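You operate a simulated robot arm through the tools that you are given. There is no shell and no other tool. Be economical: measure what you need, move in short steps, check, and stop when the job is done.

Carry out the task below with a simulated robot arm. There is one attempt and no reset: what you move stays moved.

JOB
Weigh and log the STEEL bar from the lab top drawer.
Fine: on the lab scale; zero it first; lay the bar back and close the drawer. Where these are worked on the way, their far stop is far enough and under half their travel is too little: lab top drawer.

The check looks at the end state, three seconds after you hand in, the way a careful person would. Anything else that was tipped, shoved, dropped, spilled or broken makes it a failure.

ROBOT AND FRAMES
A 6-joint arm with a two-finger gripper on a trunk, on a base that drives. Base frame: it is fixed to the floor where the robot stands at the start and does not move with it; the origin is under the middle of the robot, x ahead of it, y to its left, z up; the surface under the hand at the start is at about z = 910. Readings come in mm, degrees, newtons and seconds.
Its first joint turns from -149.0 to 149.0 degrees. Places, roughly: box tester button [800, -700, 900]; box tester clear key [600, -700, 900]; box tester switch [800, -700, 900]; inside of the lab top drawer [800, 0, 700]; lab fan knob [1300, -200, 1200]; lab main switch [1300, -400, 1200]; lab top drawer [700, 0, 700]; light box check key [700, 300, 900]; light box switch [800, 300, 900]; plate of the lab scale [800, 0, 900]; seal tester valve lever [700, 1200, 1000]. Payload 1.57 kg.
Tool frame: the origin (TCP) lies between the finger pads and is the grasp point; the fingertips stand 21 mm ahead of it; z points along the fingers, y is the line along which they close. Largest opening 70 mm; the body of the gripper starts 50 mm behind the TCP.
Orientation is that of the tool frame in the base frame, as [roll, pitch, yaw] about the fixed x, y, z axes, in that order (R = Rz(yaw) Ry(pitch) Rx(roll)). With the fingers straight down and closing along the base's y, the tool's x points along the base's -x, its y along +y and its z along -z.

CONTROLS
- The arm moves only by the tool nudge_tool. Its argument "deltas" is text: rows parted by semicolons, each of 7 numbers parted by spaces: the turn, a rotation vector about the base's x, y, z in degrees, then the shift along the base's x, y, z in mm, then the opening, from 0 (shut) to 1 (fully open). In form: wx wy wz tx ty tz jaw; .... A call has 1 to 10 rows; each row shifts and turns the commanded pose from where the row before left it. A row lasts 0.2 s, in which the tool goes at most 50 mm and 8.6 degrees; a call with a longer step from one row to the next is refused whole, and so is a gripper value outside its range. Where a pose cannot be reached the arm comes as near as it can. A force on the tool above 50 N (or 10 N above the force at the start of the call, whichever is more), or a blocked arm, ends the call early, and 0.2 s more pass. The fingers move at their own pace and stop on an object; they squeeze with about 30 N. The grip force told is the motor's: it shows also when the fingers shut on nothing. Time passes only in rows, and 0.2 s behind the last, so rows that do not move let the fingers close. It gives the time, the measured TCP pose, the force on the tool (base axes), the opening and the grip force at its end, in the units of the frame above (readings bear some noise), with the torque about the TCP (base axes, N m) and any sound that the robot's microphone picked up.
- Cameras (640 x 400 px; columns grow to the right, rows downward): "scene" is now at [17, 141.7, 1921.2]; the picture's right is [-0.46, -0.89, 0.00], its down [-0.75, 0.38, -0.54] and it looks along [0.48, -0.25, -0.84] (base axes); focal length 264 px, centre (320, 200). "wrist" rides on the gripper at [79, 4, -81] in the tool frame; the picture's right is [-0.05, 1.00, 0.00], its down [-0.67, -0.04, -0.74] and it looks along [-0.74, -0.04, 0.67] (tool axes); focal length 256 px, centre (320, 200). There is no depth. A picture from a camera that has moved, and an enlarged one, comes with that camera's place and axes in the base frame and with its lens.
- snapshot(camera): a new picture of that camera. The clock stands still meanwhile.
- raise_lower(by): slides the trunk up (or, below 0, down) by that many mm; the arm and the scene camera ride with it, the base frame stays. It gives what a move gives, with no picture.
- steer(legs): drives the robot by 1 to 6 legs, each [ahead, turn to the left] in mm and degrees, along the robot's own axes; the way and the turn of a leg run together, so that a leg with both is an arc; at most 1500 mm and 180 degrees a leg. The arm and the cameras ride along, it lands a little off, and it stops where it bumps. It gives what a move gives.
- head_to(pan, tilt): turns the head with the scene camera to pan (to the left, within 155 degrees either way) and tilt (down, from -29 to 69), counted from straight ahead of the robot. It gives what a move gives.
- zoom(camera, box): a new picture of the part [left, top, right, bottom] of that camera's present view, enlarged. The clock stands still meanwhile.
- close_job(): hands the job in; it is judged then, once.

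Work in short steps. Places have to be worked out from the pictures, the camera data and where the tool is seen: move nearer, look again, correct. Check each grasp and each placing, and mend what went wrong. You have 120 turns and 98 pictures in all, those below and enlarged ones among them. Open the gripper and draw the arm clear of the work before you hand the job in, unless the task says otherwise; then end with one line.

The tools are called after ">>>" as name(argument=value, ...) on one line, values as JSON. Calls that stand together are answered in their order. nudge_tool: Moves the arm, as the interface text tells. Its arguments: {"type":"object","properties":{"deltas":{"type":"string"}},"required":["deltas"]} The other tools are called the same way: raise_lower (by) slides the trunk up or down; steer (legs) drives the base; head_to (pan, tilt) turns the head that bears the scene camera; snapshot (camera) takes a picture; zoom (camera, box) takes an enlarged picture of a part of a camera's view; close_job () hands the job in.

At the start:

```text
time: 0.0
tool_pos: [929.5, 103.3, 1267.7]
tool_rot: [180.0, 0.0, 179.5]
force: [0.1, -0.4, 0.0]
wrist_torque: [0.0, 0.03, 0.04]
width: 69.9
gripper_force: 0.1
trunk travel left (down, up): [-950.0, 20.0]
robot x, y, heading: [-1.0, 5.7, 0.1]
head pan, tilt: [-27.2, 57.4]
```

scene: 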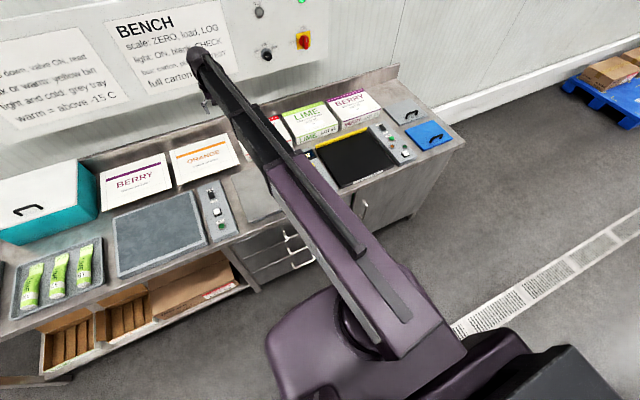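
wrist: 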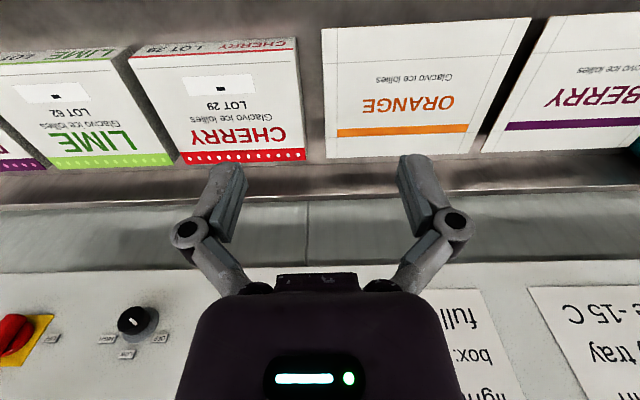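

I'll first read the signs and look at the bench in front.

>>> zoom(camera="scene", box=[0, 0, 320, 200])

>>> zoom(camera="scene", box=[180, 80, 480, 280])

```text
2.00 times, centred on (160, 100) of scene
camera zoom: at [17.0, 141.7, 1921.2], right [-0.46, -0.89, 0.0], down [-0.75, 0.38, -0.54], along [0.48, -0.25, -0.84], focal length 528 px, centre (640, 400)
```

zoom: 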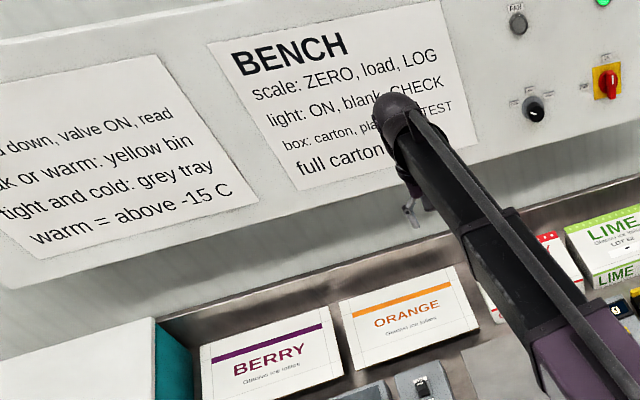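

```text
2.00 times, centred on (330, 180) of scene
camera zoom: at [17.0, 141.7, 1921.2], right [-0.46, -0.89, 0.0], down [-0.75, 0.38, -0.54], along [0.48, -0.25, -0.84], focal length 528 px, centre (300, 240)
```

zoom: 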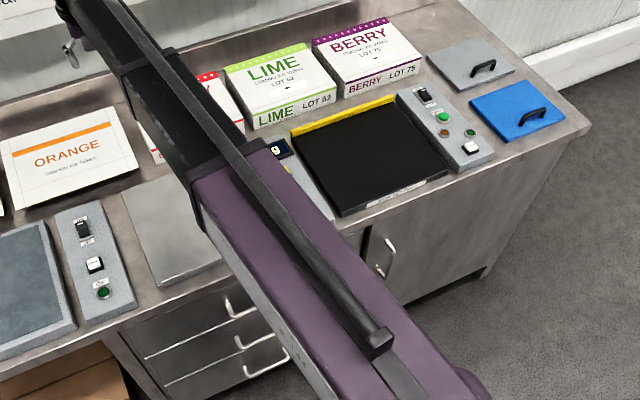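

The arm hides the scale, so I swing the tool left and up to clear the view.

>>> nudge_tool(deltas="0 0 0 -30 40 0 0.5; 0 0 0 -30 40 0 0.5; 0 0 0 -30 40 0 0.5; 0 0 0 -30 40 0 0.5; 0 0 0 -30 40 0 0.5; 0 0 0 -30 40 0 0.5; 0 0 0 -30 40 0 0.5; 0 0 0 -30 40 0 0.5; 0 0 0 -20 40 0 0.5")

>>> head_to(pan=-10, tilt=60)

>>> snapshot(camera="scene")

```text
time: 2.0
tool_pos: [667.7, 464.6, 1268.8]
tool_rot: [-179.8, -0.1, 179.5]
force: [0.5, 1.0, 0.4]
wrist_torque: [-0.01, -0.02, 0.0]
width: 34.9
gripper_force: 0.1
trunk travel left (down, up): [-950.0, 20.0]
robot x, y, heading: [-1.2, 0.4, 0.1]
head pan, tilt: [-27.2, 57.4]
```

```text
time: 2.8
tool_pos: [668.4, 464.1, 1268.7]
tool_rot: [180.0, 0.1, 179.5]
force: [-0.4, 0.2, -0.5]
wrist_torque: [-0.01, -0.01, 0.0]
width: 34.9
gripper_force: 0.2
trunk travel left (down, up): [-950.0, 20.0]
robot x, y, heading: [-3.7, 0.8, -0.1]
head pan, tilt: [-10.0, 60.0]
```

```text
93 pictures are left
camera scene: at [20.5, 162.2, 1918.0], right [-0.17, -0.98, 0.0], down [-0.85, 0.15, -0.5], along [0.49, -0.09, -0.87], focal length 264 px, centre (320, 200)
```

scene: 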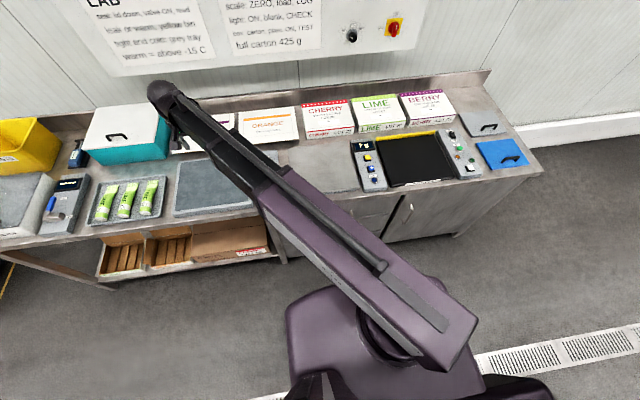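

>>> zoom(camera="scene", box=[240, 110, 440, 250])

>>> zoom(camera="scene", box=[345, 130, 405, 195])

```text
2.86 times, centred on (340, 180) of scene
camera zoom: at [20.5, 162.2, 1918.0], right [-0.17, -0.98, 0.0], down [-0.85, 0.15, -0.5], along [0.49, -0.09, -0.87], focal length 754 px, centre (263, 257)
```

zoom: 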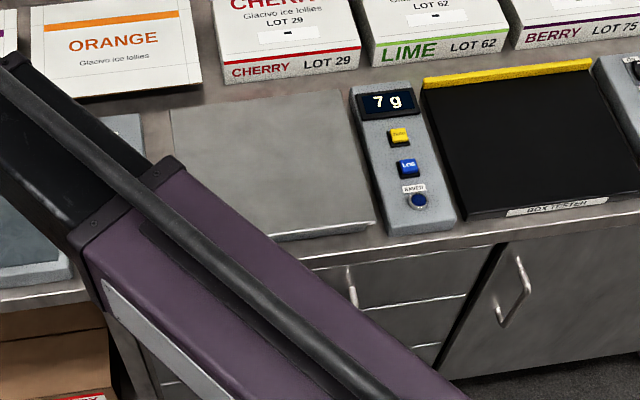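

```text
6.15 times, centred on (375, 162) of scene
camera zoom: at [20.5, 162.2, 1918.0], right [-0.17, -0.98, 0.0], down [-0.85, 0.15, -0.5], along [0.49, -0.09, -0.87], focal length 1624 px, centre (-18, 431)
```

zoom: 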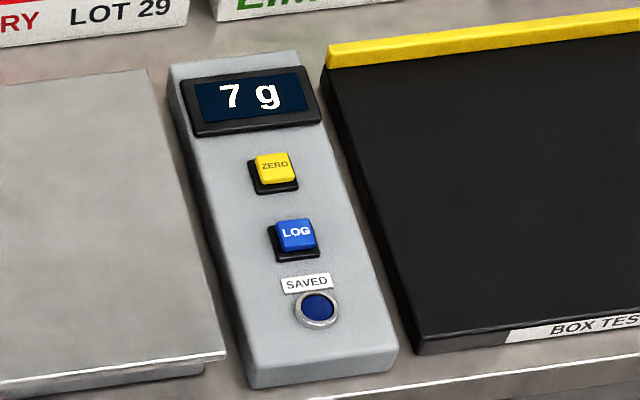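

ZERO is around (761,-199) and LOG around (700,-198). I close the fingers and move above ZERO, staying high.

>>> nudge_tool(deltas="0 0 0 7 -47 0 0; 0 0 0 7 -47 0 0; 0 0 0 7 -47 0 0; 0 0 0 7 -47 0 0; 0 0 0 7 -47 0 0; 0 0 0 7 -47 0 0; 0 0 0 7 -47 0 0; 0 0 0 7 -47 0 0; 0 0 0 7 -47 0 0; 0 0 0 7 -47 0 0")

>>> nudge_tool(deltas="0 0 0 0 -47 0 0; 0 0 0 0 -47 0 0; 0 0 0 0 -47 0 0; 0 0 0 0 -47 0 0; 0 0 0 -20 0 -40 0; 0 0 0 -20 0 -40 0; 0 0 0 0 0 -40 0; 0 0 0 0 0 -40 0; 0 0 0 0 0 0 0")

>>> snapshot(camera="wrist")

>>> snapshot(camera="scene")

```text
time: 5.0
tool_pos: [738.4, -6.4, 1268.5]
tool_rot: [179.9, 0.0, 179.5]
force: [-0.1, 0.0, -0.1]
wrist_torque: [0.02, 0.01, 0.02]
width: 0.2
gripper_force: 28.5
trunk travel left (down, up): [-950.0, 20.0]
robot x, y, heading: [-0.3, 2.2, 0.0]
head pan, tilt: [-10.0, 60.0]
```

```text
time: 7.0
tool_pos: [701.6, -193.5, 1268.9]
tool_rot: [180.0, 0.1, 179.5]
force: [0.4, 0.9, 1.1]
wrist_torque: [0.03, 0.01, 0.03]
width: 0.0
gripper_force: 28.6
out of reach, approached as far as the arm can: row 5, 6, 7, 8
trunk travel left (down, up): [-950.0, 20.0]
robot x, y, heading: [-1.3, 5.6, 0.3]
head pan, tilt: [-10.0, 60.0]
```

```text
90 pictures are left
camera wrist: at [620.0, -187.9, 1349.7], right [0.06, 1.0, 0.0], down [0.67, -0.04, 0.74], along [0.74, -0.05, -0.67], focal length 256 px, centre (320, 200)
```

wrist: 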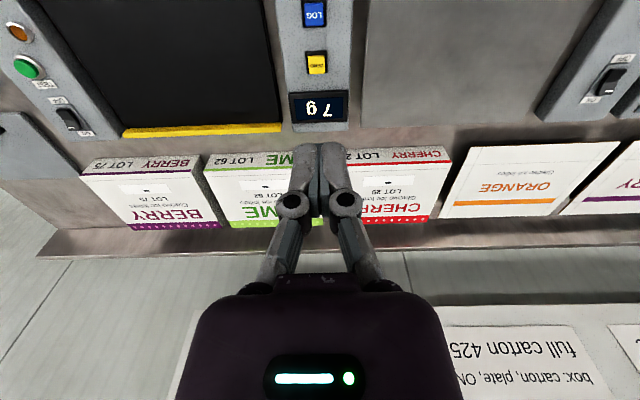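

```text
89 pictures are left
camera scene: at [20.7, 162.0, 1918.1], right [-0.17, -0.98, 0.0], down [-0.85, 0.15, -0.5], along [0.49, -0.09, -0.87], focal length 264 px, centre (320, 200)
```

scene: 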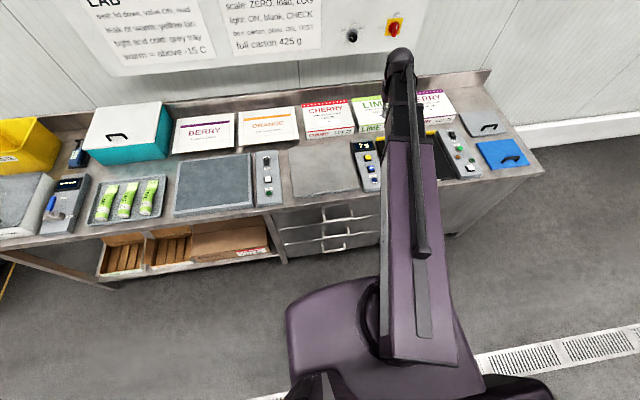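

Wrist view puts ZERO at about (767,-199) and LOG at (708,-202). I lower the trunk so the arm can reach down.

>>> raise_lower(by=-200)

>>> zoom(camera="scene", box=[250, 180, 420, 290])

```text
time: 9.2
tool_pos: [699.9, -194.5, 1069.7]
tool_rot: [180.0, 0.0, 179.5]
force: [-0.6, -0.4, 0.7]
wrist_torque: [-0.01, 0.02, -0.02]
width: 0.0
gripper_force: 28.2
trunk travel left (down, up): [-750.0, 220.0]
robot x, y, heading: [0.4, 2.8, -0.1]
head pan, tilt: [-10.0, 60.0]
```

```text
3.64 times, centred on (335, 235) of scene
camera zoom: at [20.6, 161.8, 1718.1], right [-0.17, -0.98, 0.0], down [-0.85, 0.15, -0.5], along [0.49, -0.09, -0.87], focal length 960 px, centre (266, 73)
```

zoom: 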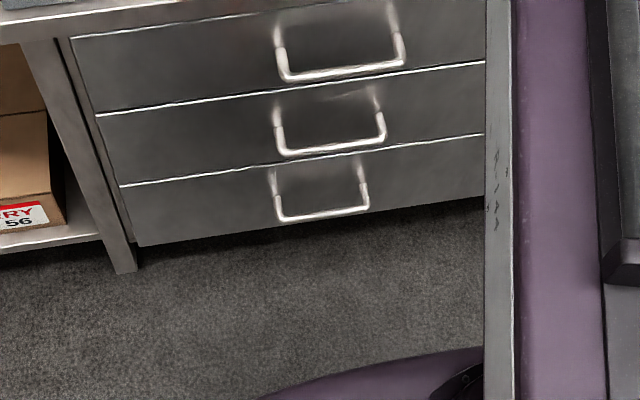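

I move above ZERO and down to a fingertip height of about 970.

>>> nudge_tool(deltas="0 0 0 34 -2 0 0; 0 0 0 33 -2 -20 0; 0 0 0 0 0 -30 0; 0 0 0 0 0 -25 0; 0 0 0 0 0 0 0")

>>> snapshot(camera="wrist")

>>> snapshot(camera="scene")

```text
time: 10.4
tool_pos: [766.3, -197.6, 1069.1]
tool_rot: [-180.0, 0.0, 179.4]
force: [-0.7, -0.2, 0.4]
wrist_torque: [0.01, -0.01, 0.01]
width: 0.1
gripper_force: 28.9
out of reach, approached as far as the arm can: row 2, 3, 4
trunk travel left (down, up): [-750.0, 220.0]
robot x, y, heading: [-0.6, 2.5, -0.0]
head pan, tilt: [-10.0, 60.0]
```

```text
87 pictures are left
camera wrist: at [686.7, -192.7, 1149.8], right [0.06, 1.0, 0.0], down [0.67, -0.04, 0.74], along [0.74, -0.05, -0.67], focal length 256 px, centre (320, 200)
```

wrist: 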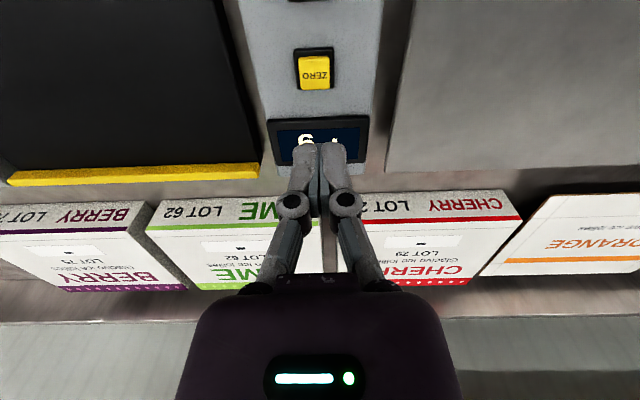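

```text
86 pictures are left
camera scene: at [20.6, 161.9, 1718.1], right [-0.17, -0.98, 0.0], down [-0.85, 0.15, -0.5], along [0.49, -0.09, -0.87], focal length 264 px, centre (320, 200)
```

scene: 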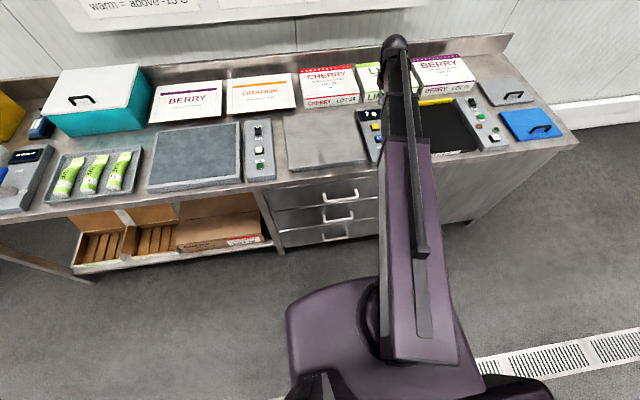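

The arm is at its low limit relative to the trunk, so I raise it 60 mm and lower the trunk instead to get working room.

>>> nudge_tool(deltas="0 0 0 0 -2 30 0; 0 0 0 0 -2 30 0; 0 0 0 0 0 30 0; 0 0 0 0 0 0 0")

>>> raise_lower(by=-170)

```text
time: 11.4
tool_pos: [767.0, -198.4, 1070.2]
tool_rot: [179.9, 0.0, 179.5]
force: [-0.1, -0.5, 0.1]
wrist_torque: [0.0, 0.02, 0.06]
width: 0.1
gripper_force: 29.1
out of reach, approached as far as the arm can: row 1, 2, 3
trunk travel left (down, up): [-750.0, 220.0]
robot x, y, heading: [-0.5, 4.5, -0.1]
head pan, tilt: [-10.0, 60.0]
```

```text
time: 12.8
tool_pos: [763.7, -197.0, 934.7]
tool_rot: [-179.9, 0.5, 179.6]
force: [-19.8, 5.5, 40.8]
wrist_torque: [0.13, 0.27, 0.02]
width: 6.0
gripper_force: 28.9
trunk travel left (down, up): [-613.0, 357.0]
robot x, y, heading: [3.4, 3.4, -0.1]
head pan, tilt: [-10.0, 60.0]
heard: click
stopped: the force on the tool passed its limit at 291 N (the readings are from after the stop); the commanded pose is now the measured one
```

That pressed harder than intended (a click was heard). I back off and look.

>>> raise_lower(by=60)

>>> snapshot(camera="scene")

>>> snapshot(camera="wrist")

```text
time: 13.8
tool_pos: [770.8, -198.9, 991.4]
tool_rot: [180.0, 0.6, 179.5]
force: [0.4, 0.4, -0.2]
wrist_torque: [-0.03, 0.01, -0.03]
width: 0.3
gripper_force: 28.3
trunk travel left (down, up): [-673.0, 297.0]
robot x, y, heading: [3.1, 2.9, 0.3]
head pan, tilt: [-10.0, 60.0]
```

```text
85 pictures are left
camera scene: at [20.8, 161.8, 1641.1], right [-0.17, -0.98, 0.0], down [-0.85, 0.15, -0.5], along [0.49, -0.09, -0.87], focal length 264 px, centre (320, 200)
```

scene: 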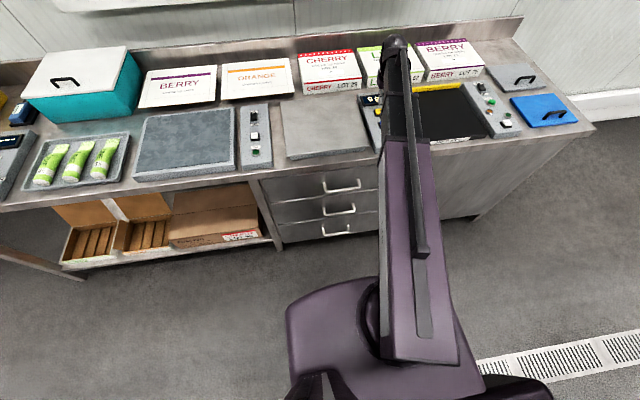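

```text
84 pictures are left
camera wrist: at [690.0, -193.5, 1071.9], right [0.06, 1.0, 0.0], down [0.66, -0.04, 0.75], along [0.75, -0.05, -0.66], focal length 256 px, centre (320, 200)
```

wrist: 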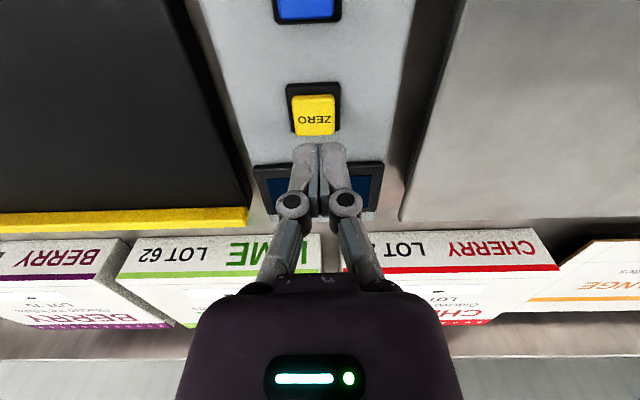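

Key looks intact. I check the display by moving aside a little; first I test whether the arm itself can now go up.

>>> nudge_tool(deltas="0 0 0 -40 -10 10 0; 0 0 0 -40 0 20 0; 0 0 0 0 0 20 0; 0 0 0 0 0 0 0")

>>> snapshot(camera="wrist")

```text
time: 14.8
tool_pos: [688.6, -208.3, 992.0]
tool_rot: [-179.9, 0.6, 179.5]
force: [1.3, -0.2, -0.6]
wrist_torque: [0.0, 0.01, 0.0]
width: 0.1
gripper_force: 28.4
out of reach, approached as far as the arm can: row 1, 2, 3
trunk travel left (down, up): [-673.0, 297.0]
robot x, y, heading: [-3.2, 2.2, 0.2]
head pan, tilt: [-10.0, 60.0]
```

```text
83 pictures are left
camera wrist: at [608.5, -202.6, 1072.1], right [0.06, 1.0, 0.0], down [0.66, -0.04, 0.75], along [0.75, -0.05, -0.66], focal length 256 px, centre (320, 200)
```

wrist: 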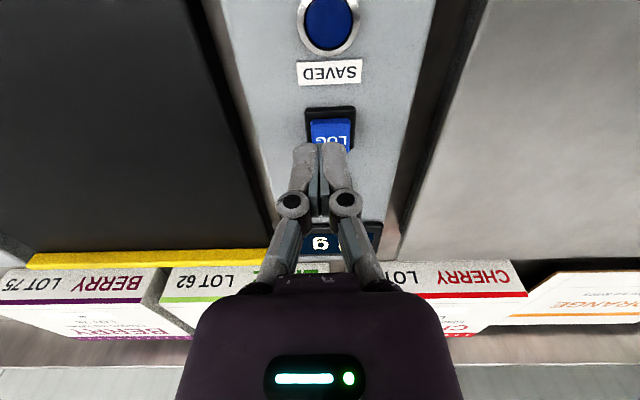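

The arm cannot move vertically: height comes only from the trunk. Now I shift sideways to read the display.

>>> nudge_tool(deltas="0 0 0 -20 40 0 0; 0 0 0 0 40 0 0; 0 0 0 0 0 0 0")

>>> snapshot(camera="wrist")

```text
time: 15.6
tool_pos: [667.7, -128.0, 990.7]
tool_rot: [-179.9, 0.6, 179.5]
force: [-0.4, 0.5, -0.1]
wrist_torque: [0.02, 0.01, 0.0]
width: 0.0
gripper_force: 29.3
trunk travel left (down, up): [-673.0, 297.0]
robot x, y, heading: [-0.2, 2.8, 0.2]
head pan, tilt: [-10.0, 60.0]
```

```text
82 pictures are left
camera wrist: at [587.9, -122.4, 1072.0], right [0.06, 1.0, 0.0], down [0.66, -0.04, 0.75], along [0.75, -0.05, -0.66], focal length 256 px, centre (320, 200)
```

wrist: 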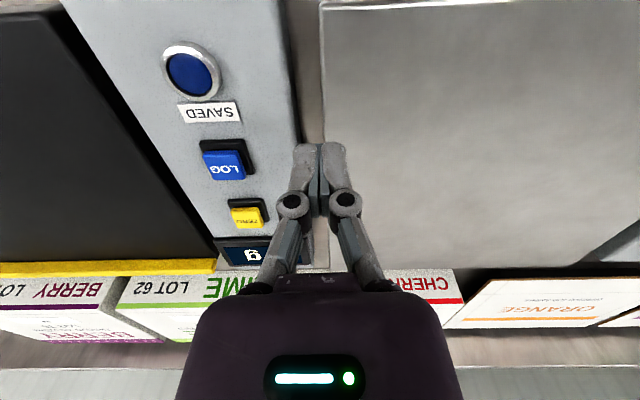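

>>> nudge_tool(deltas="0 0 0 0 40 0 0; 0 0 0 0 40 0 0; 0 0 0 0 40 0 0; 0 0 0 0 40 0 0; 0 0 0 0 0 0 0")

>>> zoom(camera="scene", box=[340, 70, 440, 170])

>>> snapshot(camera="wrist")

```text
time: 16.8
tool_pos: [669.0, 33.9, 991.4]
tool_rot: [-179.9, 0.6, 179.5]
force: [0.2, -0.1, 0.2]
wrist_torque: [0.0, -0.03, 0.02]
width: 0.0
gripper_force: 28.9
trunk travel left (down, up): [-673.0, 297.0]
robot x, y, heading: [2.3, 3.6, 0.1]
head pan, tilt: [-10.0, 60.0]
```

```text
4.00 times, centred on (390, 120) of scene
camera zoom: at [20.7, 161.9, 1641.1], right [-0.17, -0.98, 0.0], down [-0.85, 0.15, -0.5], along [0.49, -0.09, -0.87], focal length 1056 px, centre (40, 520)
```

zoom: 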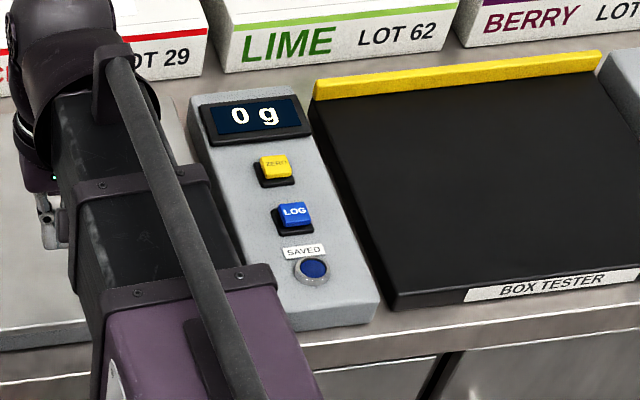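

```text
80 pictures are left
camera wrist: at [587.9, 38.7, 1072.0], right [0.06, 1.0, 0.0], down [0.66, -0.04, 0.75], along [0.75, -0.05, -0.66], focal length 256 px, centre (320, 200)
```

wrist: 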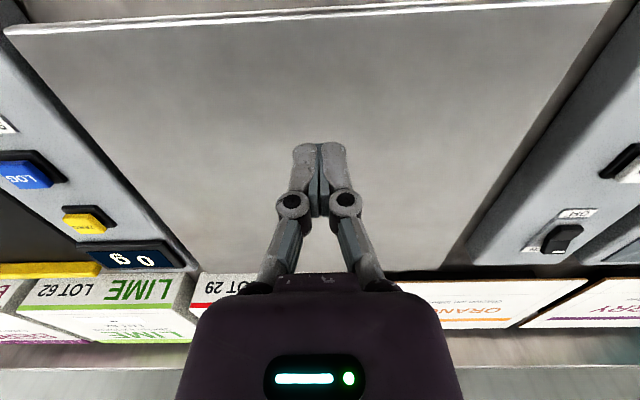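

The scale reads 0 g. Next is the drawer: I back off about 320 mm so the handle and its pull range fit the arm's reach.

>>> raise_lower(by=100)

>>> steer(legs=[[-320, 0]])

>>> snapshot(camera="wrist")

>>> snapshot(camera="scene")

```text
time: 18.1
tool_pos: [668.3, 32.2, 1091.5]
tool_rot: [-179.9, 0.6, 179.5]
force: [-0.1, 0.4, 0.1]
wrist_torque: [-0.01, -0.02, 0.0]
width: 0.0
gripper_force: 28.3
trunk travel left (down, up): [-773.0, 197.0]
robot x, y, heading: [0.5, 1.7, 0.1]
head pan, tilt: [-10.0, 60.0]
```

```text
time: 20.6
tool_pos: [348.2, 33.6, 1093.5]
tool_rot: [-179.9, 0.5, 179.6]
force: [0.4, -0.8, -1.2]
wrist_torque: [-0.01, -0.01, 0.0]
width: 0.0
gripper_force: 28.4
trunk travel left (down, up): [-773.0, 197.0]
robot x, y, heading: [-320.6, 0.8, 0.3]
head pan, tilt: [-10.0, 60.0]
```

```text
79 pictures are left
camera wrist: at [267.7, 39.4, 1172.4], right [0.06, 1.0, 0.0], down [0.66, -0.04, 0.75], along [0.75, -0.05, -0.66], focal length 256 px, centre (320, 200)
```

wrist: 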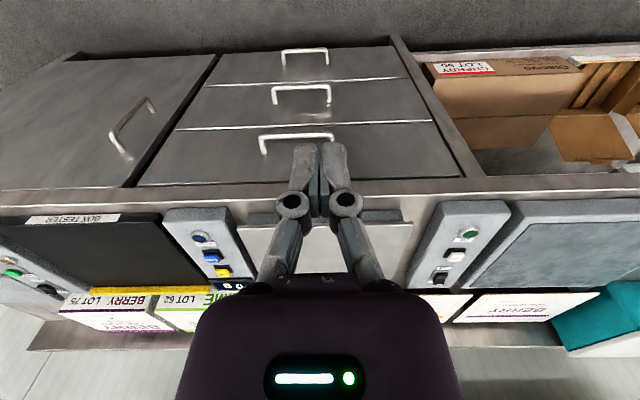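

```text
78 pictures are left
camera scene: at [-300.2, 161.4, 1741.1], right [-0.17, -0.99, 0.0], down [-0.85, 0.15, -0.5], along [0.49, -0.09, -0.87], focal length 264 px, centre (320, 200)
```

scene: 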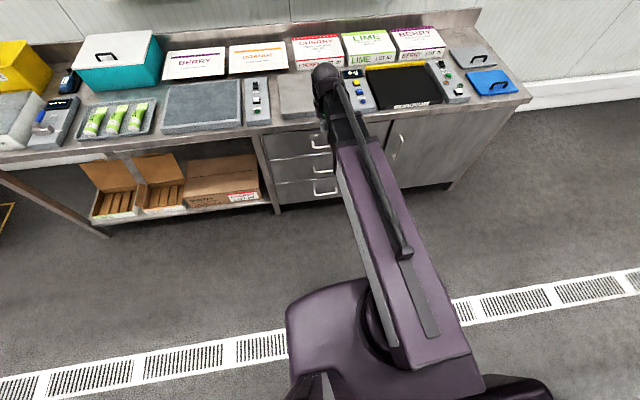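

Three drawers with bar handles are visible. I lower the trunk for a second view to triangulate the top handle.

>>> raise_lower(by=-200)

>>> snapshot(camera="wrist")

>>> zoom(camera="scene", box=[260, 60, 400, 160])

```text
time: 22.8
tool_pos: [348.7, 33.7, 893.0]
tool_rot: [-180.0, 0.5, 179.6]
force: [0.9, -0.5, -0.3]
wrist_torque: [-0.03, 0.0, -0.02]
width: 0.0
gripper_force: 28.4
trunk travel left (down, up): [-573.0, 397.0]
robot x, y, heading: [-322.3, 2.6, 0.2]
head pan, tilt: [-10.0, 60.0]
```

```text
77 pictures are left
camera wrist: at [268.3, 39.4, 972.1], right [0.06, 1.0, 0.0], down [0.66, -0.04, 0.75], along [0.75, -0.05, -0.66], focal length 256 px, centre (320, 200)
```

wrist: 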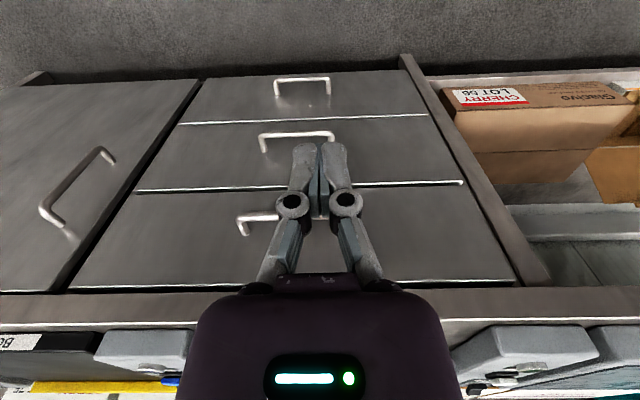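

```text
4.00 times, centred on (330, 110) of scene
camera zoom: at [-299.3, 161.4, 1541.2], right [-0.17, -0.99, 0.0], down [-0.85, 0.15, -0.5], along [0.49, -0.09, -0.87], focal length 1056 px, centre (280, 560)
```

zoom: 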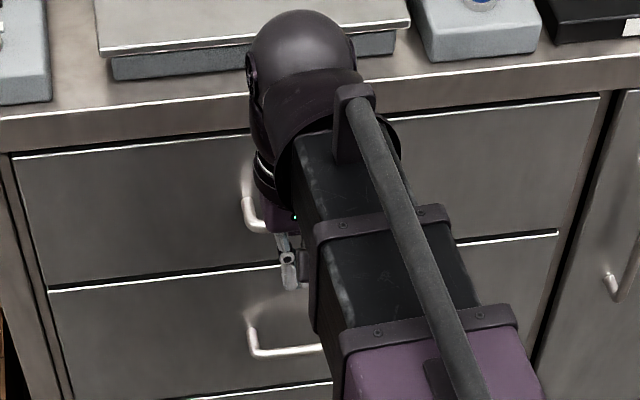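

Triangulation gives the top handle bar at x≈564, y from −100 to 45, z≈742. I shift sideways for an unobstructed close view to measure the gap.

>>> nudge_tool(deltas="0 0 0 30 45 0 0; 0 0 0 30 45 0 0; 0 0 0 0 40 0 0; 0 0 0 0 0 0 0")

>>> snapshot(camera="wrist")

>>> zoom(camera="wrist", box=[100, 150, 340, 300])

```text
refused: row 1 steps farther than a row can; nothing moved
```

```text
75 pictures are left
camera wrist: at [268.3, 39.4, 972.1], right [0.06, 1.0, 0.0], down [0.66, -0.04, 0.75], along [0.75, -0.05, -0.66], focal length 256 px, centre (320, 200)
```

wrist: 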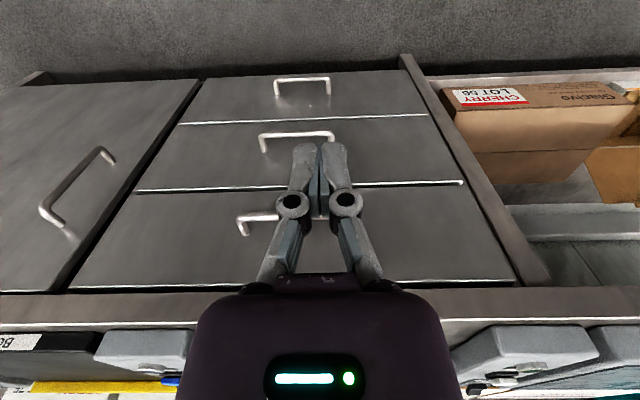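

```text
2.67 times, centred on (220, 225) of wrist
camera zoom: at [268.3, 39.4, 972.1], right [0.06, 1.0, 0.0], down [0.66, -0.04, 0.75], along [0.75, -0.05, -0.66], focal length 683 px, centre (587, 133)
```

zoom: 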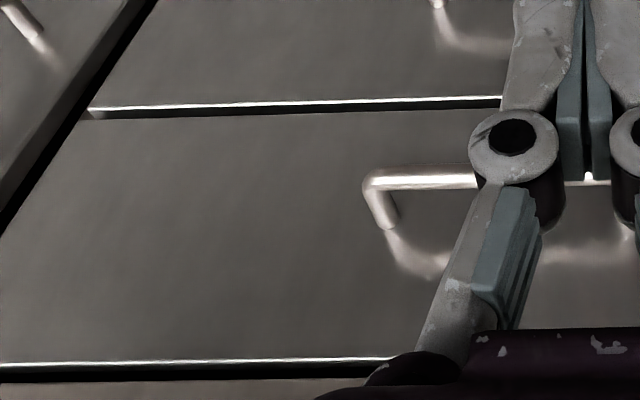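

Step too long; I repeat it with shorter rows, and lower a bit while still well in front of the handle.

>>> nudge_tool(deltas="0 0 0 15 40 0 0; 0 0 0 15 40 0 0; 0 0 0 10 40 0 0; 0 0 0 0 0 0 0")

>>> raise_lower(by=-60)

>>> snapshot(camera="wrist")

>>> zoom(camera="wrist", box=[60, 150, 300, 300])

```text
time: 23.8
tool_pos: [388.0, 154.5, 892.8]
tool_rot: [-179.9, 0.6, 179.6]
force: [0.1, 0.3, -1.2]
wrist_torque: [-0.01, -0.01, 0.0]
width: 0.1
gripper_force: 28.8
trunk travel left (down, up): [-573.0, 397.0]
robot x, y, heading: [-318.9, -0.8, 0.2]
head pan, tilt: [-10.0, 60.0]
```

```text
time: 24.8
tool_pos: [388.6, 154.9, 832.9]
tool_rot: [-180.0, 0.6, 179.6]
force: [0.2, -0.1, 0.1]
wrist_torque: [0.0, -0.01, -0.01]
width: 0.1
gripper_force: 28.9
trunk travel left (down, up): [-513.0, 457.0]
robot x, y, heading: [-322.1, 3.3, 0.2]
head pan, tilt: [-10.0, 60.0]
```

```text
73 pictures are left
camera wrist: at [307.8, 159.0, 912.0], right [0.06, 1.0, 0.0], down [0.66, -0.04, 0.75], along [0.75, -0.05, -0.66], focal length 256 px, centre (320, 200)
```

wrist: 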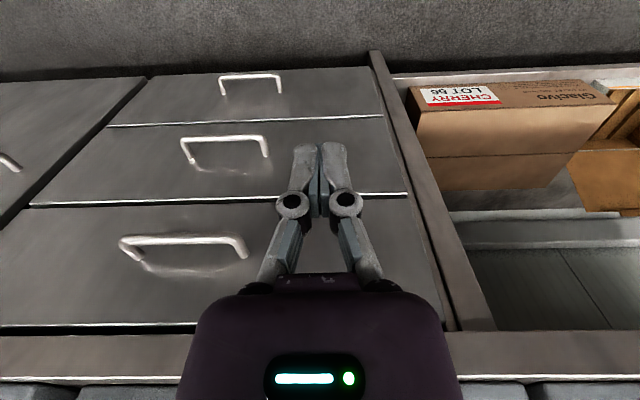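

```text
2.67 times, centred on (180, 225) of wrist
camera zoom: at [307.8, 159.0, 912.0], right [0.06, 1.0, 0.0], down [0.66, -0.04, 0.75], along [0.75, -0.05, -0.66], focal length 683 px, centre (693, 133)
```

zoom: 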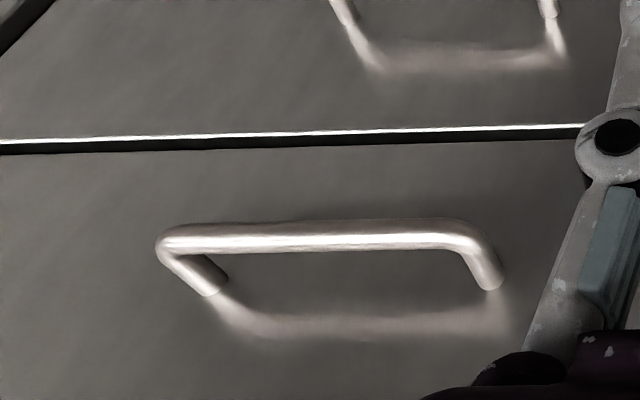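

The handle bar is at about x=565, z=742, centre y≈−32, with the drawer front at about x=609, so a 38 mm gap. I'll hook closed fingers behind the bar, moving above the gap first.

>>> nudge_tool(deltas="0 0 0 0 -47 0 0; 0 0 0 0 -47 0 0; 0 0 0 0 -47 0 0; 0 0 0 0 -47 0 0; 0 0 0 48 0 0 0; 0 0 0 48 0 0 0; 0 0 0 48 0 0 0; 0 0 0 48 0 0 0; 0 0 0 0 0 0 0")

>>> snapshot(camera="wrist")

>>> zoom(camera="scene", box=[260, 40, 400, 140])

```text
time: 26.8
tool_pos: [578.4, -32.2, 831.2]
tool_rot: [-179.9, 0.6, 179.6]
force: [-8.7, -0.1, -2.4]
wrist_torque: [0.08, -0.64, -0.17]
width: 0.0
gripper_force: 28.7
trunk travel left (down, up): [-513.0, 457.0]
robot x, y, heading: [-319.4, 0.8, 0.1]
head pan, tilt: [-10.0, 60.0]
```

```text
71 pictures are left
camera wrist: at [497.6, -26.9, 912.4], right [0.06, 1.0, 0.0], down [0.66, -0.04, 0.75], along [0.75, -0.05, -0.66], focal length 256 px, centre (320, 200)
```

wrist: 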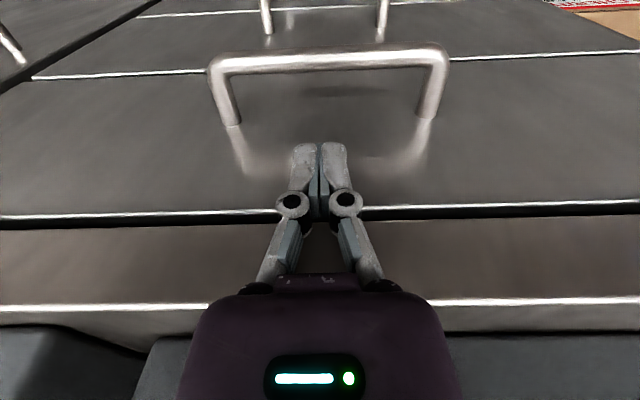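

```text
4.00 times, centred on (330, 90) of scene
camera zoom: at [-299.8, 161.4, 1481.1], right [-0.17, -0.99, 0.0], down [-0.85, 0.15, -0.5], along [0.49, -0.08, -0.87], focal length 1056 px, centre (280, 640)
```

zoom: 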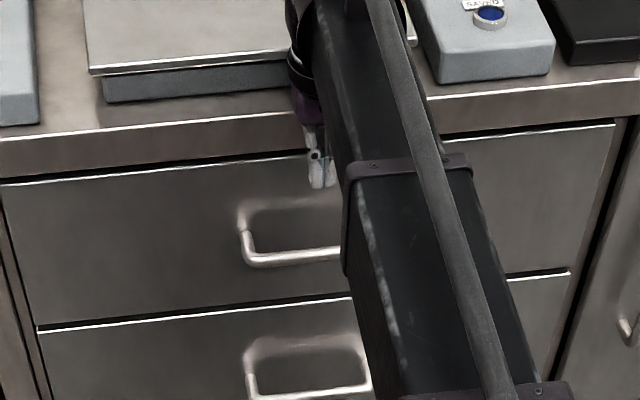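

A −8.7 N contact about 74 mm above the TCP means the gripper body touches the bench lip or plate. I back off right away.

>>> nudge_tool(deltas="0 0 0 -25 0 0 0; 0 0 0 -25 0 0 0; 0 0 0 0 0 0 0")

>>> zoom(camera="scene", box=[240, 20, 420, 150])

```text
time: 27.6
tool_pos: [529.2, -34.6, 831.6]
tool_rot: [-179.9, 0.6, 179.7]
force: [0.3, 0.4, 0.1]
wrist_torque: [-0.02, 0.02, -0.03]
width: 0.0
gripper_force: 29.1
trunk travel left (down, up): [-513.0, 457.0]
robot x, y, heading: [-318.4, 3.6, 0.3]
head pan, tilt: [-10.0, 60.0]
```

```text
3.08 times, centred on (330, 85) of scene
camera zoom: at [-299.1, 161.4, 1481.1], right [-0.17, -0.99, 0.0], down [-0.85, 0.15, -0.5], along [0.49, -0.09, -0.87], focal length 812 px, centre (289, 554)
```

zoom: 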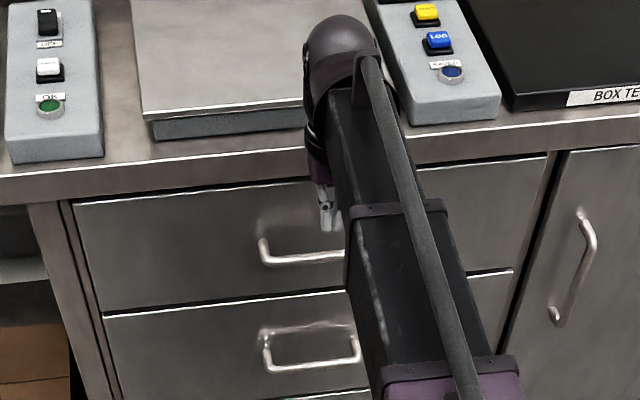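

It was the bench lip (the plate is set back and unmoved). I tilt the tool 24° so the tip points forward under the lip.

>>> nudge_tool(deltas="0 -8 0 0 0 0 0; 0 -8 0 0 0 0 0; 0 -8 0 0 0 0 0; 0 0 0 0 0 0 0")

>>> snapshot(camera="wrist")

```text
time: 28.6
tool_pos: [529.8, -33.9, 849.2]
tool_rot: [180.0, 24.5, 179.7]
force: [1.3, 0.6, -0.7]
wrist_torque: [-0.02, -0.01, 0.03]
width: 0.0
gripper_force: 28.6
out of reach, approached as far as the arm can: row 1, 2, 3
trunk travel left (down, up): [-513.0, 457.0]
robot x, y, heading: [-319.8, -0.1, 0.2]
head pan, tilt: [-10.0, 60.0]
```

```text
68 pictures are left
camera wrist: at [423.6, -29.1, 889.3], right [0.06, 1.0, 0.02], down [0.29, -0.04, 0.95], along [0.95, -0.05, -0.3], focal length 256 px, centre (320, 200)
```

wrist: 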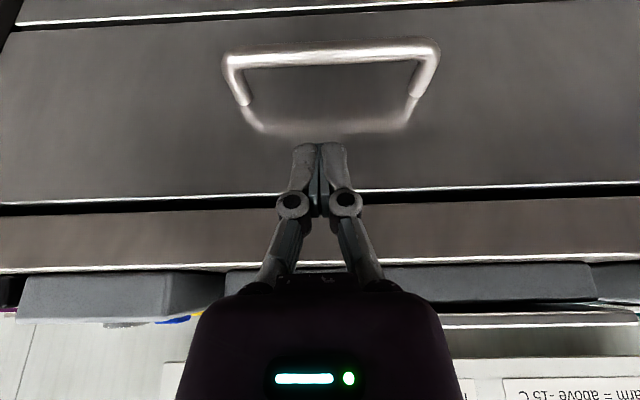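

Tilted fine (TCP rose 18 mm). I lower to z≈790, then move forward over the bar.

>>> raise_lower(by=-57)

>>> nudge_tool(deltas="0 0 0 28 0 0 0; 0 0 0 27 0 0 0; 0 0 0 0 0 0 0")

>>> snapshot(camera="wrist")

```text
time: 29.6
tool_pos: [529.7, -34.9, 790.5]
tool_rot: [-180.0, 24.6, 179.6]
force: [-0.1, 0.8, 0.0]
wrist_torque: [0.0, 0.0, 0.02]
width: 0.0
gripper_force: 28.6
trunk travel left (down, up): [-456.0, 514.0]
robot x, y, heading: [-320.9, 1.9, -0.1]
head pan, tilt: [-10.0, 60.0]
```

```text
time: 30.4
tool_pos: [580.2, -34.8, 790.7]
tool_rot: [180.0, 24.5, 179.5]
force: [-34.0, 1.4, -16.3]
wrist_torque: [0.22, -2.28, -0.53]
width: 0.0
gripper_force: 28.5
trunk travel left (down, up): [-456.0, 514.0]
robot x, y, heading: [-319.2, 4.4, 0.3]
head pan, tilt: [-10.0, 60.0]
```

```text
67 pictures are left
camera wrist: at [475.2, -29.3, 833.0], right [0.06, 1.0, 0.02], down [0.3, -0.04, 0.95], along [0.95, -0.05, -0.3], focal length 256 px, centre (320, 200)
```

wrist: 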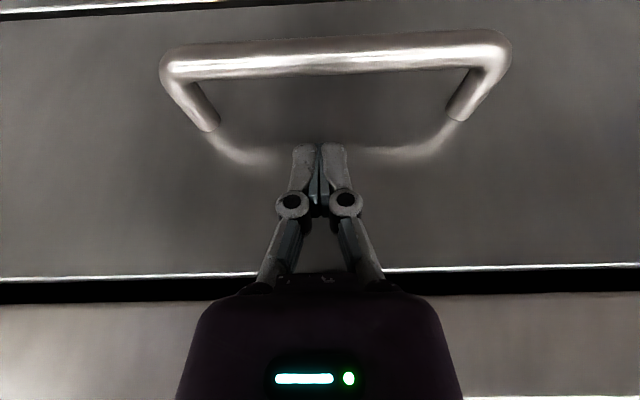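

The gripper body met the underside of the lip. I back off and change plan: tilt to 45°, turn the fingers 90° and grip the bar across it.

>>> nudge_tool(deltas="0 0 0 -45 0 0 0; 0 0 0 -45 0 0 0; 0 -7 0 -10 0 0 0.4; 0 -7 0 0 0 0 0.4; 0 -6.5 0 0 0 0 0.4; 0 0 0 0 0 0 0.4")

>>> nudge_tool(deltas="6 0 -6 0 0 0 0.4; 6 0 -6 0 0 0 0.4; 6 0 -6 0 0 0 0.4; 6 0 -6 0 0 0 0.4; 6 0 -6 0 0 0 0.4; 6 0 -6 0 0 0 0.4; 6 0 -6 0 0 0 0.4; 6 0 -6 0 0 0 0.4; 6 0 -6 0 0 0 0.4; 6 0 -6 0 0 0 0.4")

>>> snapshot(camera="wrist")

>>> snapshot(camera="scene")

```text
time: 31.8
tool_pos: [483.4, -34.6, 829.8]
tool_rot: [179.8, 45.1, 179.4]
force: [-0.7, -0.2, -1.0]
wrist_torque: [0.0, 0.03, -0.03]
width: 28.0
gripper_force: 0.2
out of reach, approached as far as the arm can: row 3, 4, 5
trunk travel left (down, up): [-456.0, 514.0]
robot x, y, heading: [-317.8, 3.6, 0.4]
head pan, tilt: [-10.0, 60.0]
```

```text
time: 34.0
tool_pos: [485.3, -34.6, 829.3]
tool_rot: [135.2, 3.3, 93.2]
force: [0.2, 0.1, 0.4]
wrist_torque: [0.01, -0.02, 0.02]
width: 27.8
gripper_force: 0.0
trunk travel left (down, up): [-456.0, 514.0]
robot x, y, heading: [-318.8, 2.5, 0.1]
head pan, tilt: [-10.0, 60.0]
```

```text
66 pictures are left
camera wrist: at [425.9, 45.4, 884.8], right [0.71, 0.03, 0.71], down [-0.51, -0.67, 0.54], along [0.48, -0.75, -0.46], focal length 256 px, centre (320, 200)
```

wrist: 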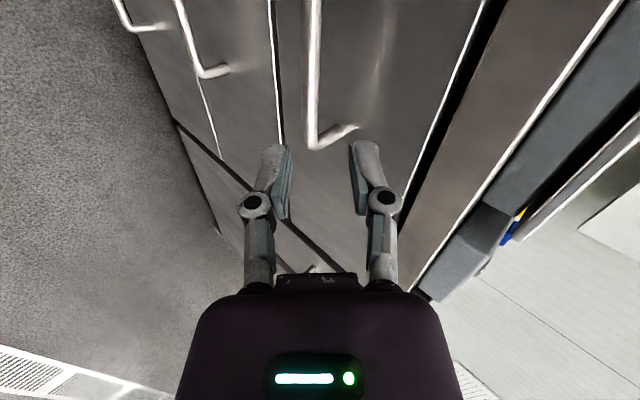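

```text
65 pictures are left
camera scene: at [-299.2, 161.4, 1424.1], right [-0.17, -0.99, 0.0], down [-0.85, 0.15, -0.5], along [0.49, -0.09, -0.87], focal length 264 px, centre (320, 200)
```

scene: 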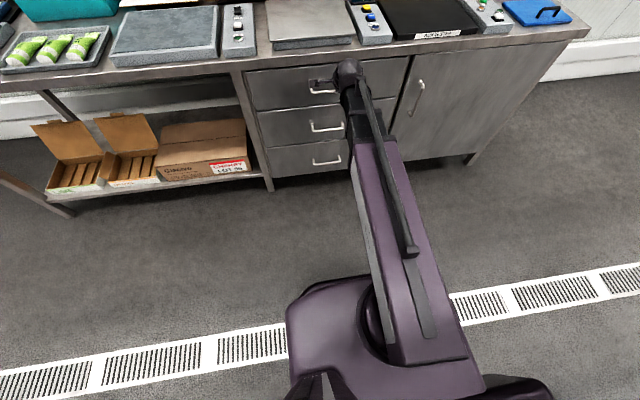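

Orientation is right. I finish the roll, open to half and go to a point 50 mm back along the 45° approach line (530, 777).

>>> nudge_tool(deltas="3 0 -3 20 0 0 0.5; 0 0 0 25 2 0 0.5; 0 0 0 0 0 0 0.5")

>>> raise_lower(by=-52)

>>> snapshot(camera="wrist")

```text
time: 34.8
tool_pos: [531.1, -30.8, 829.4]
tool_rot: [135.3, 0.4, 90.4]
force: [-0.8, 0.2, 0.4]
wrist_torque: [-0.01, -0.02, 0.04]
width: 35.0
gripper_force: 0.1
trunk travel left (down, up): [-456.0, 514.0]
robot x, y, heading: [-320.6, 0.5, 0.4]
head pan, tilt: [-10.0, 60.0]
```

```text
time: 35.7
tool_pos: [530.6, -32.3, 776.5]
tool_rot: [135.2, 0.3, 90.3]
force: [0.3, 0.0, -0.7]
wrist_torque: [0.0, 0.0, 0.01]
width: 35.1
gripper_force: 0.1
trunk travel left (down, up): [-404.0, 566.0]
robot x, y, heading: [-319.2, 1.7, 0.3]
head pan, tilt: [-10.0, 60.0]
```

```text
64 pictures are left
camera wrist: at [475.9, 48.3, 836.8], right [0.71, -0.04, 0.7], down [-0.55, -0.67, 0.51], along [0.45, -0.74, -0.5], focal length 256 px, centre (320, 200)
```

wrist: 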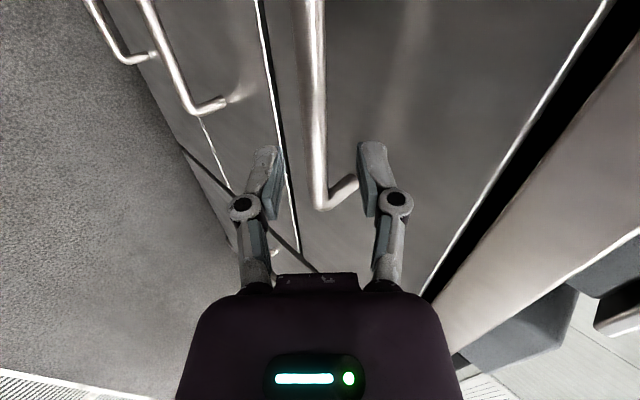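

The bar lies centred between the fingers. I step in along the diagonal.

>>> nudge_tool(deltas="0 0 0 9 0 0 0.5; 0 0 0 0 0 0 0.5")

>>> raise_lower(by=-14)

>>> nudge_tool(deltas="0 0 0 10 0 0 0.5; 0 0 0 0 0 0 0.5")

>>> raise_lower(by=-10)

>>> snapshot(camera="wrist")

```text
time: 36.3
tool_pos: [541.2, -32.4, 776.0]
tool_rot: [135.1, 0.4, 90.4]
force: [1.0, 0.0, -0.2]
wrist_torque: [0.02, -0.01, 0.01]
width: 34.9
gripper_force: 0.0
trunk travel left (down, up): [-404.0, 566.0]
robot x, y, heading: [-317.5, 3.1, -0.3]
head pan, tilt: [-10.0, 60.0]
```

```text
time: 36.9
tool_pos: [541.0, -32.3, 763.0]
tool_rot: [135.1, 0.3, 90.4]
force: [-0.1, 0.2, 0.7]
wrist_torque: [-0.01, -0.01, -0.01]
width: 35.0
gripper_force: 0.0
trunk travel left (down, up): [-390.0, 580.0]
robot x, y, heading: [-321.9, 0.6, 0.1]
head pan, tilt: [-10.0, 60.0]
```

```text
time: 37.5
tool_pos: [551.8, -32.6, 763.9]
tool_rot: [135.1, 0.4, 90.4]
force: [-0.3, -0.8, 0.4]
wrist_torque: [0.02, 0.0, 0.0]
width: 34.9
gripper_force: 0.1
trunk travel left (down, up): [-390.0, 580.0]
robot x, y, heading: [-321.1, 4.4, 0.4]
head pan, tilt: [-10.0, 60.0]
```

```text
time: 38.1
tool_pos: [549.6, -31.8, 753.6]
tool_rot: [135.2, 0.4, 90.4]
force: [-0.2, 0.4, -0.4]
wrist_torque: [-0.01, 0.0, -0.03]
width: 35.0
gripper_force: 0.1
trunk travel left (down, up): [-380.0, 590.0]
robot x, y, heading: [-320.4, 5.8, 0.3]
head pan, tilt: [-10.0, 60.0]
```

```text
63 pictures are left
camera wrist: at [495.7, 47.9, 812.8], right [0.71, -0.04, 0.7], down [-0.55, -0.67, 0.51], along [0.45, -0.74, -0.5], focal length 256 px, centre (320, 200)
```

wrist: 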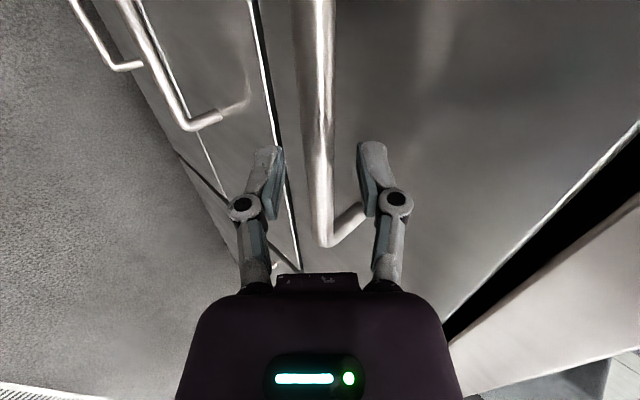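

Still centred and free of contact. Two more steps, then I close on the bar.

>>> nudge_tool(deltas="0 0 0 10 0 0 0.5; 0 0 0 0 0 0 0.5")

>>> raise_lower(by=-10)

>>> nudge_tool(deltas="0 0 0 3 0 0 0.5; 0 0 0 0 0 0 0; 0 0 0 0 0 0 0; 0 0 0 0 0 0 0")

>>> snapshot(camera="wrist")

```text
time: 38.7
tool_pos: [561.7, -33.2, 753.1]
tool_rot: [135.1, 0.5, 90.4]
force: [0.4, 0.4, -0.6]
wrist_torque: [0.04, 0.01, 0.01]
width: 34.8
gripper_force: 0.1
trunk travel left (down, up): [-380.0, 590.0]
robot x, y, heading: [-318.1, -3.3, 0.2]
head pan, tilt: [-10.0, 60.0]
```

```text
time: 39.3
tool_pos: [561.3, -31.9, 742.3]
tool_rot: [135.1, 0.5, 90.4]
force: [0.2, 0.5, -0.4]
wrist_torque: [0.02, -0.02, -0.01]
width: 35.0
gripper_force: 0.1
trunk travel left (down, up): [-370.0, 600.0]
robot x, y, heading: [-317.2, 3.2, 0.6]
head pan, tilt: [-10.0, 60.0]
```

```text
time: 40.3
tool_pos: [563.1, -32.1, 741.6]
tool_rot: [135.6, 0.4, 90.4]
force: [-25.0, 0.4, -22.1]
wrist_torque: [0.36, -0.23, -0.17]
width: 12.7
gripper_force: 32.3
trunk travel left (down, up): [-370.0, 600.0]
robot x, y, heading: [-318.6, 1.2, 0.3]
head pan, tilt: [-10.0, 60.0]
```

```text
62 pictures are left
camera wrist: at [508.1, 47.6, 801.8], right [0.71, -0.04, 0.7], down [-0.54, -0.67, 0.51], along [0.44, -0.74, -0.5], focal length 256 px, centre (320, 200)
```

wrist: 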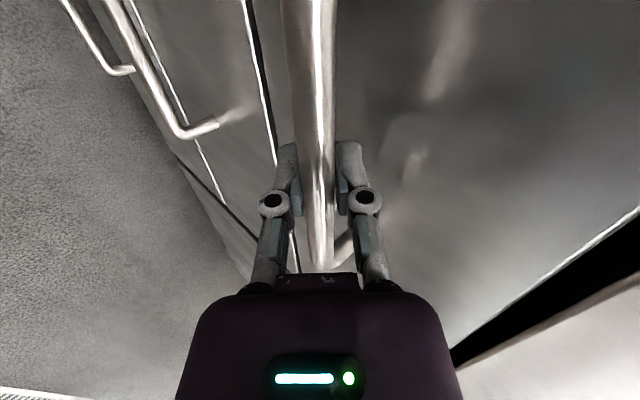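

Gripped at 12.7 mm. I pull the drawer toward the robot.

>>> nudge_tool(deltas="0 0 0 -10 0 0 0; 0 0 0 -20 0 0 0; 0 0 0 -20 0 0 0; 0 0 0 -20 0 0 0; 0 0 0 -20 0 0 0; 0 0 0 -20 0 0 0; 0 0 0 0 0 0 0")

>>> snapshot(camera="scene")

```text
time: 41.9
tool_pos: [454.7, -30.5, 741.7]
tool_rot: [135.2, 0.3, 90.4]
force: [-0.8, 18.3, -21.4]
wrist_torque: [0.33, -0.11, -0.23]
width: 12.8
gripper_force: 32.4
trunk travel left (down, up): [-370.0, 600.0]
robot x, y, heading: [-319.0, 3.3, 0.3]
head pan, tilt: [-10.0, 60.0]
```

```text
61 pictures are left
camera scene: at [-297.3, 162.6, 1337.9], right [-0.17, -0.99, 0.0], down [-0.85, 0.15, -0.5], along [0.49, -0.09, -0.87], focal length 264 px, centre (320, 200)
```

scene: 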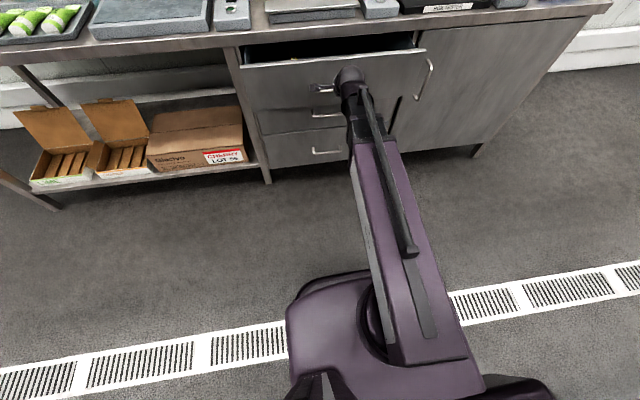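

The drawer opens (110 mm so far). I keep pulling.

>>> nudge_tool(deltas="0 0 0 -20 0 0 0; 0 0 0 -20 0 0 0; 0 0 0 -20 0 0 0; 0 0 0 -20 0 0 0; 0 0 0 -20 0 0 0; 0 0 0 0 0 0 0")

>>> steer(legs=[[-60, 0]])

>>> snapshot(camera="scene")

```text
time: 43.3
tool_pos: [355.4, -30.6, 741.7]
tool_rot: [135.2, 0.6, 90.4]
force: [-0.6, 21.2, -11.1]
wrist_torque: [0.34, -0.04, -0.27]
width: 13.0
gripper_force: 31.3
trunk travel left (down, up): [-370.0, 600.0]
robot x, y, heading: [-322.7, 2.2, 0.4]
head pan, tilt: [-10.0, 60.0]
```

```text
time: 44.3
tool_pos: [293.8, -31.3, 743.5]
tool_rot: [135.2, 0.6, 90.4]
force: [1.2, 20.4, -5.9]
wrist_torque: [0.24, -0.03, -0.36]
width: 12.7
gripper_force: 32.3
trunk travel left (down, up): [-370.0, 600.0]
robot x, y, heading: [-382.3, -1.2, 0.4]
head pan, tilt: [-10.0, 60.0]
```

```text
60 pictures are left
camera scene: at [-359.4, 162.6, 1338.0], right [-0.17, -0.99, 0.0], down [-0.85, 0.15, -0.5], along [0.49, -0.09, -0.87], focal length 264 px, centre (320, 200)
```

scene: 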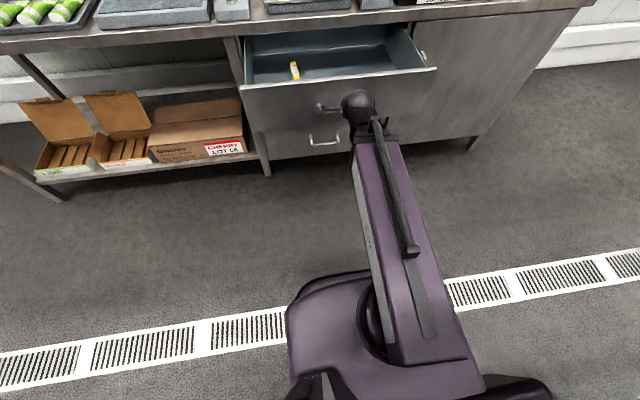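

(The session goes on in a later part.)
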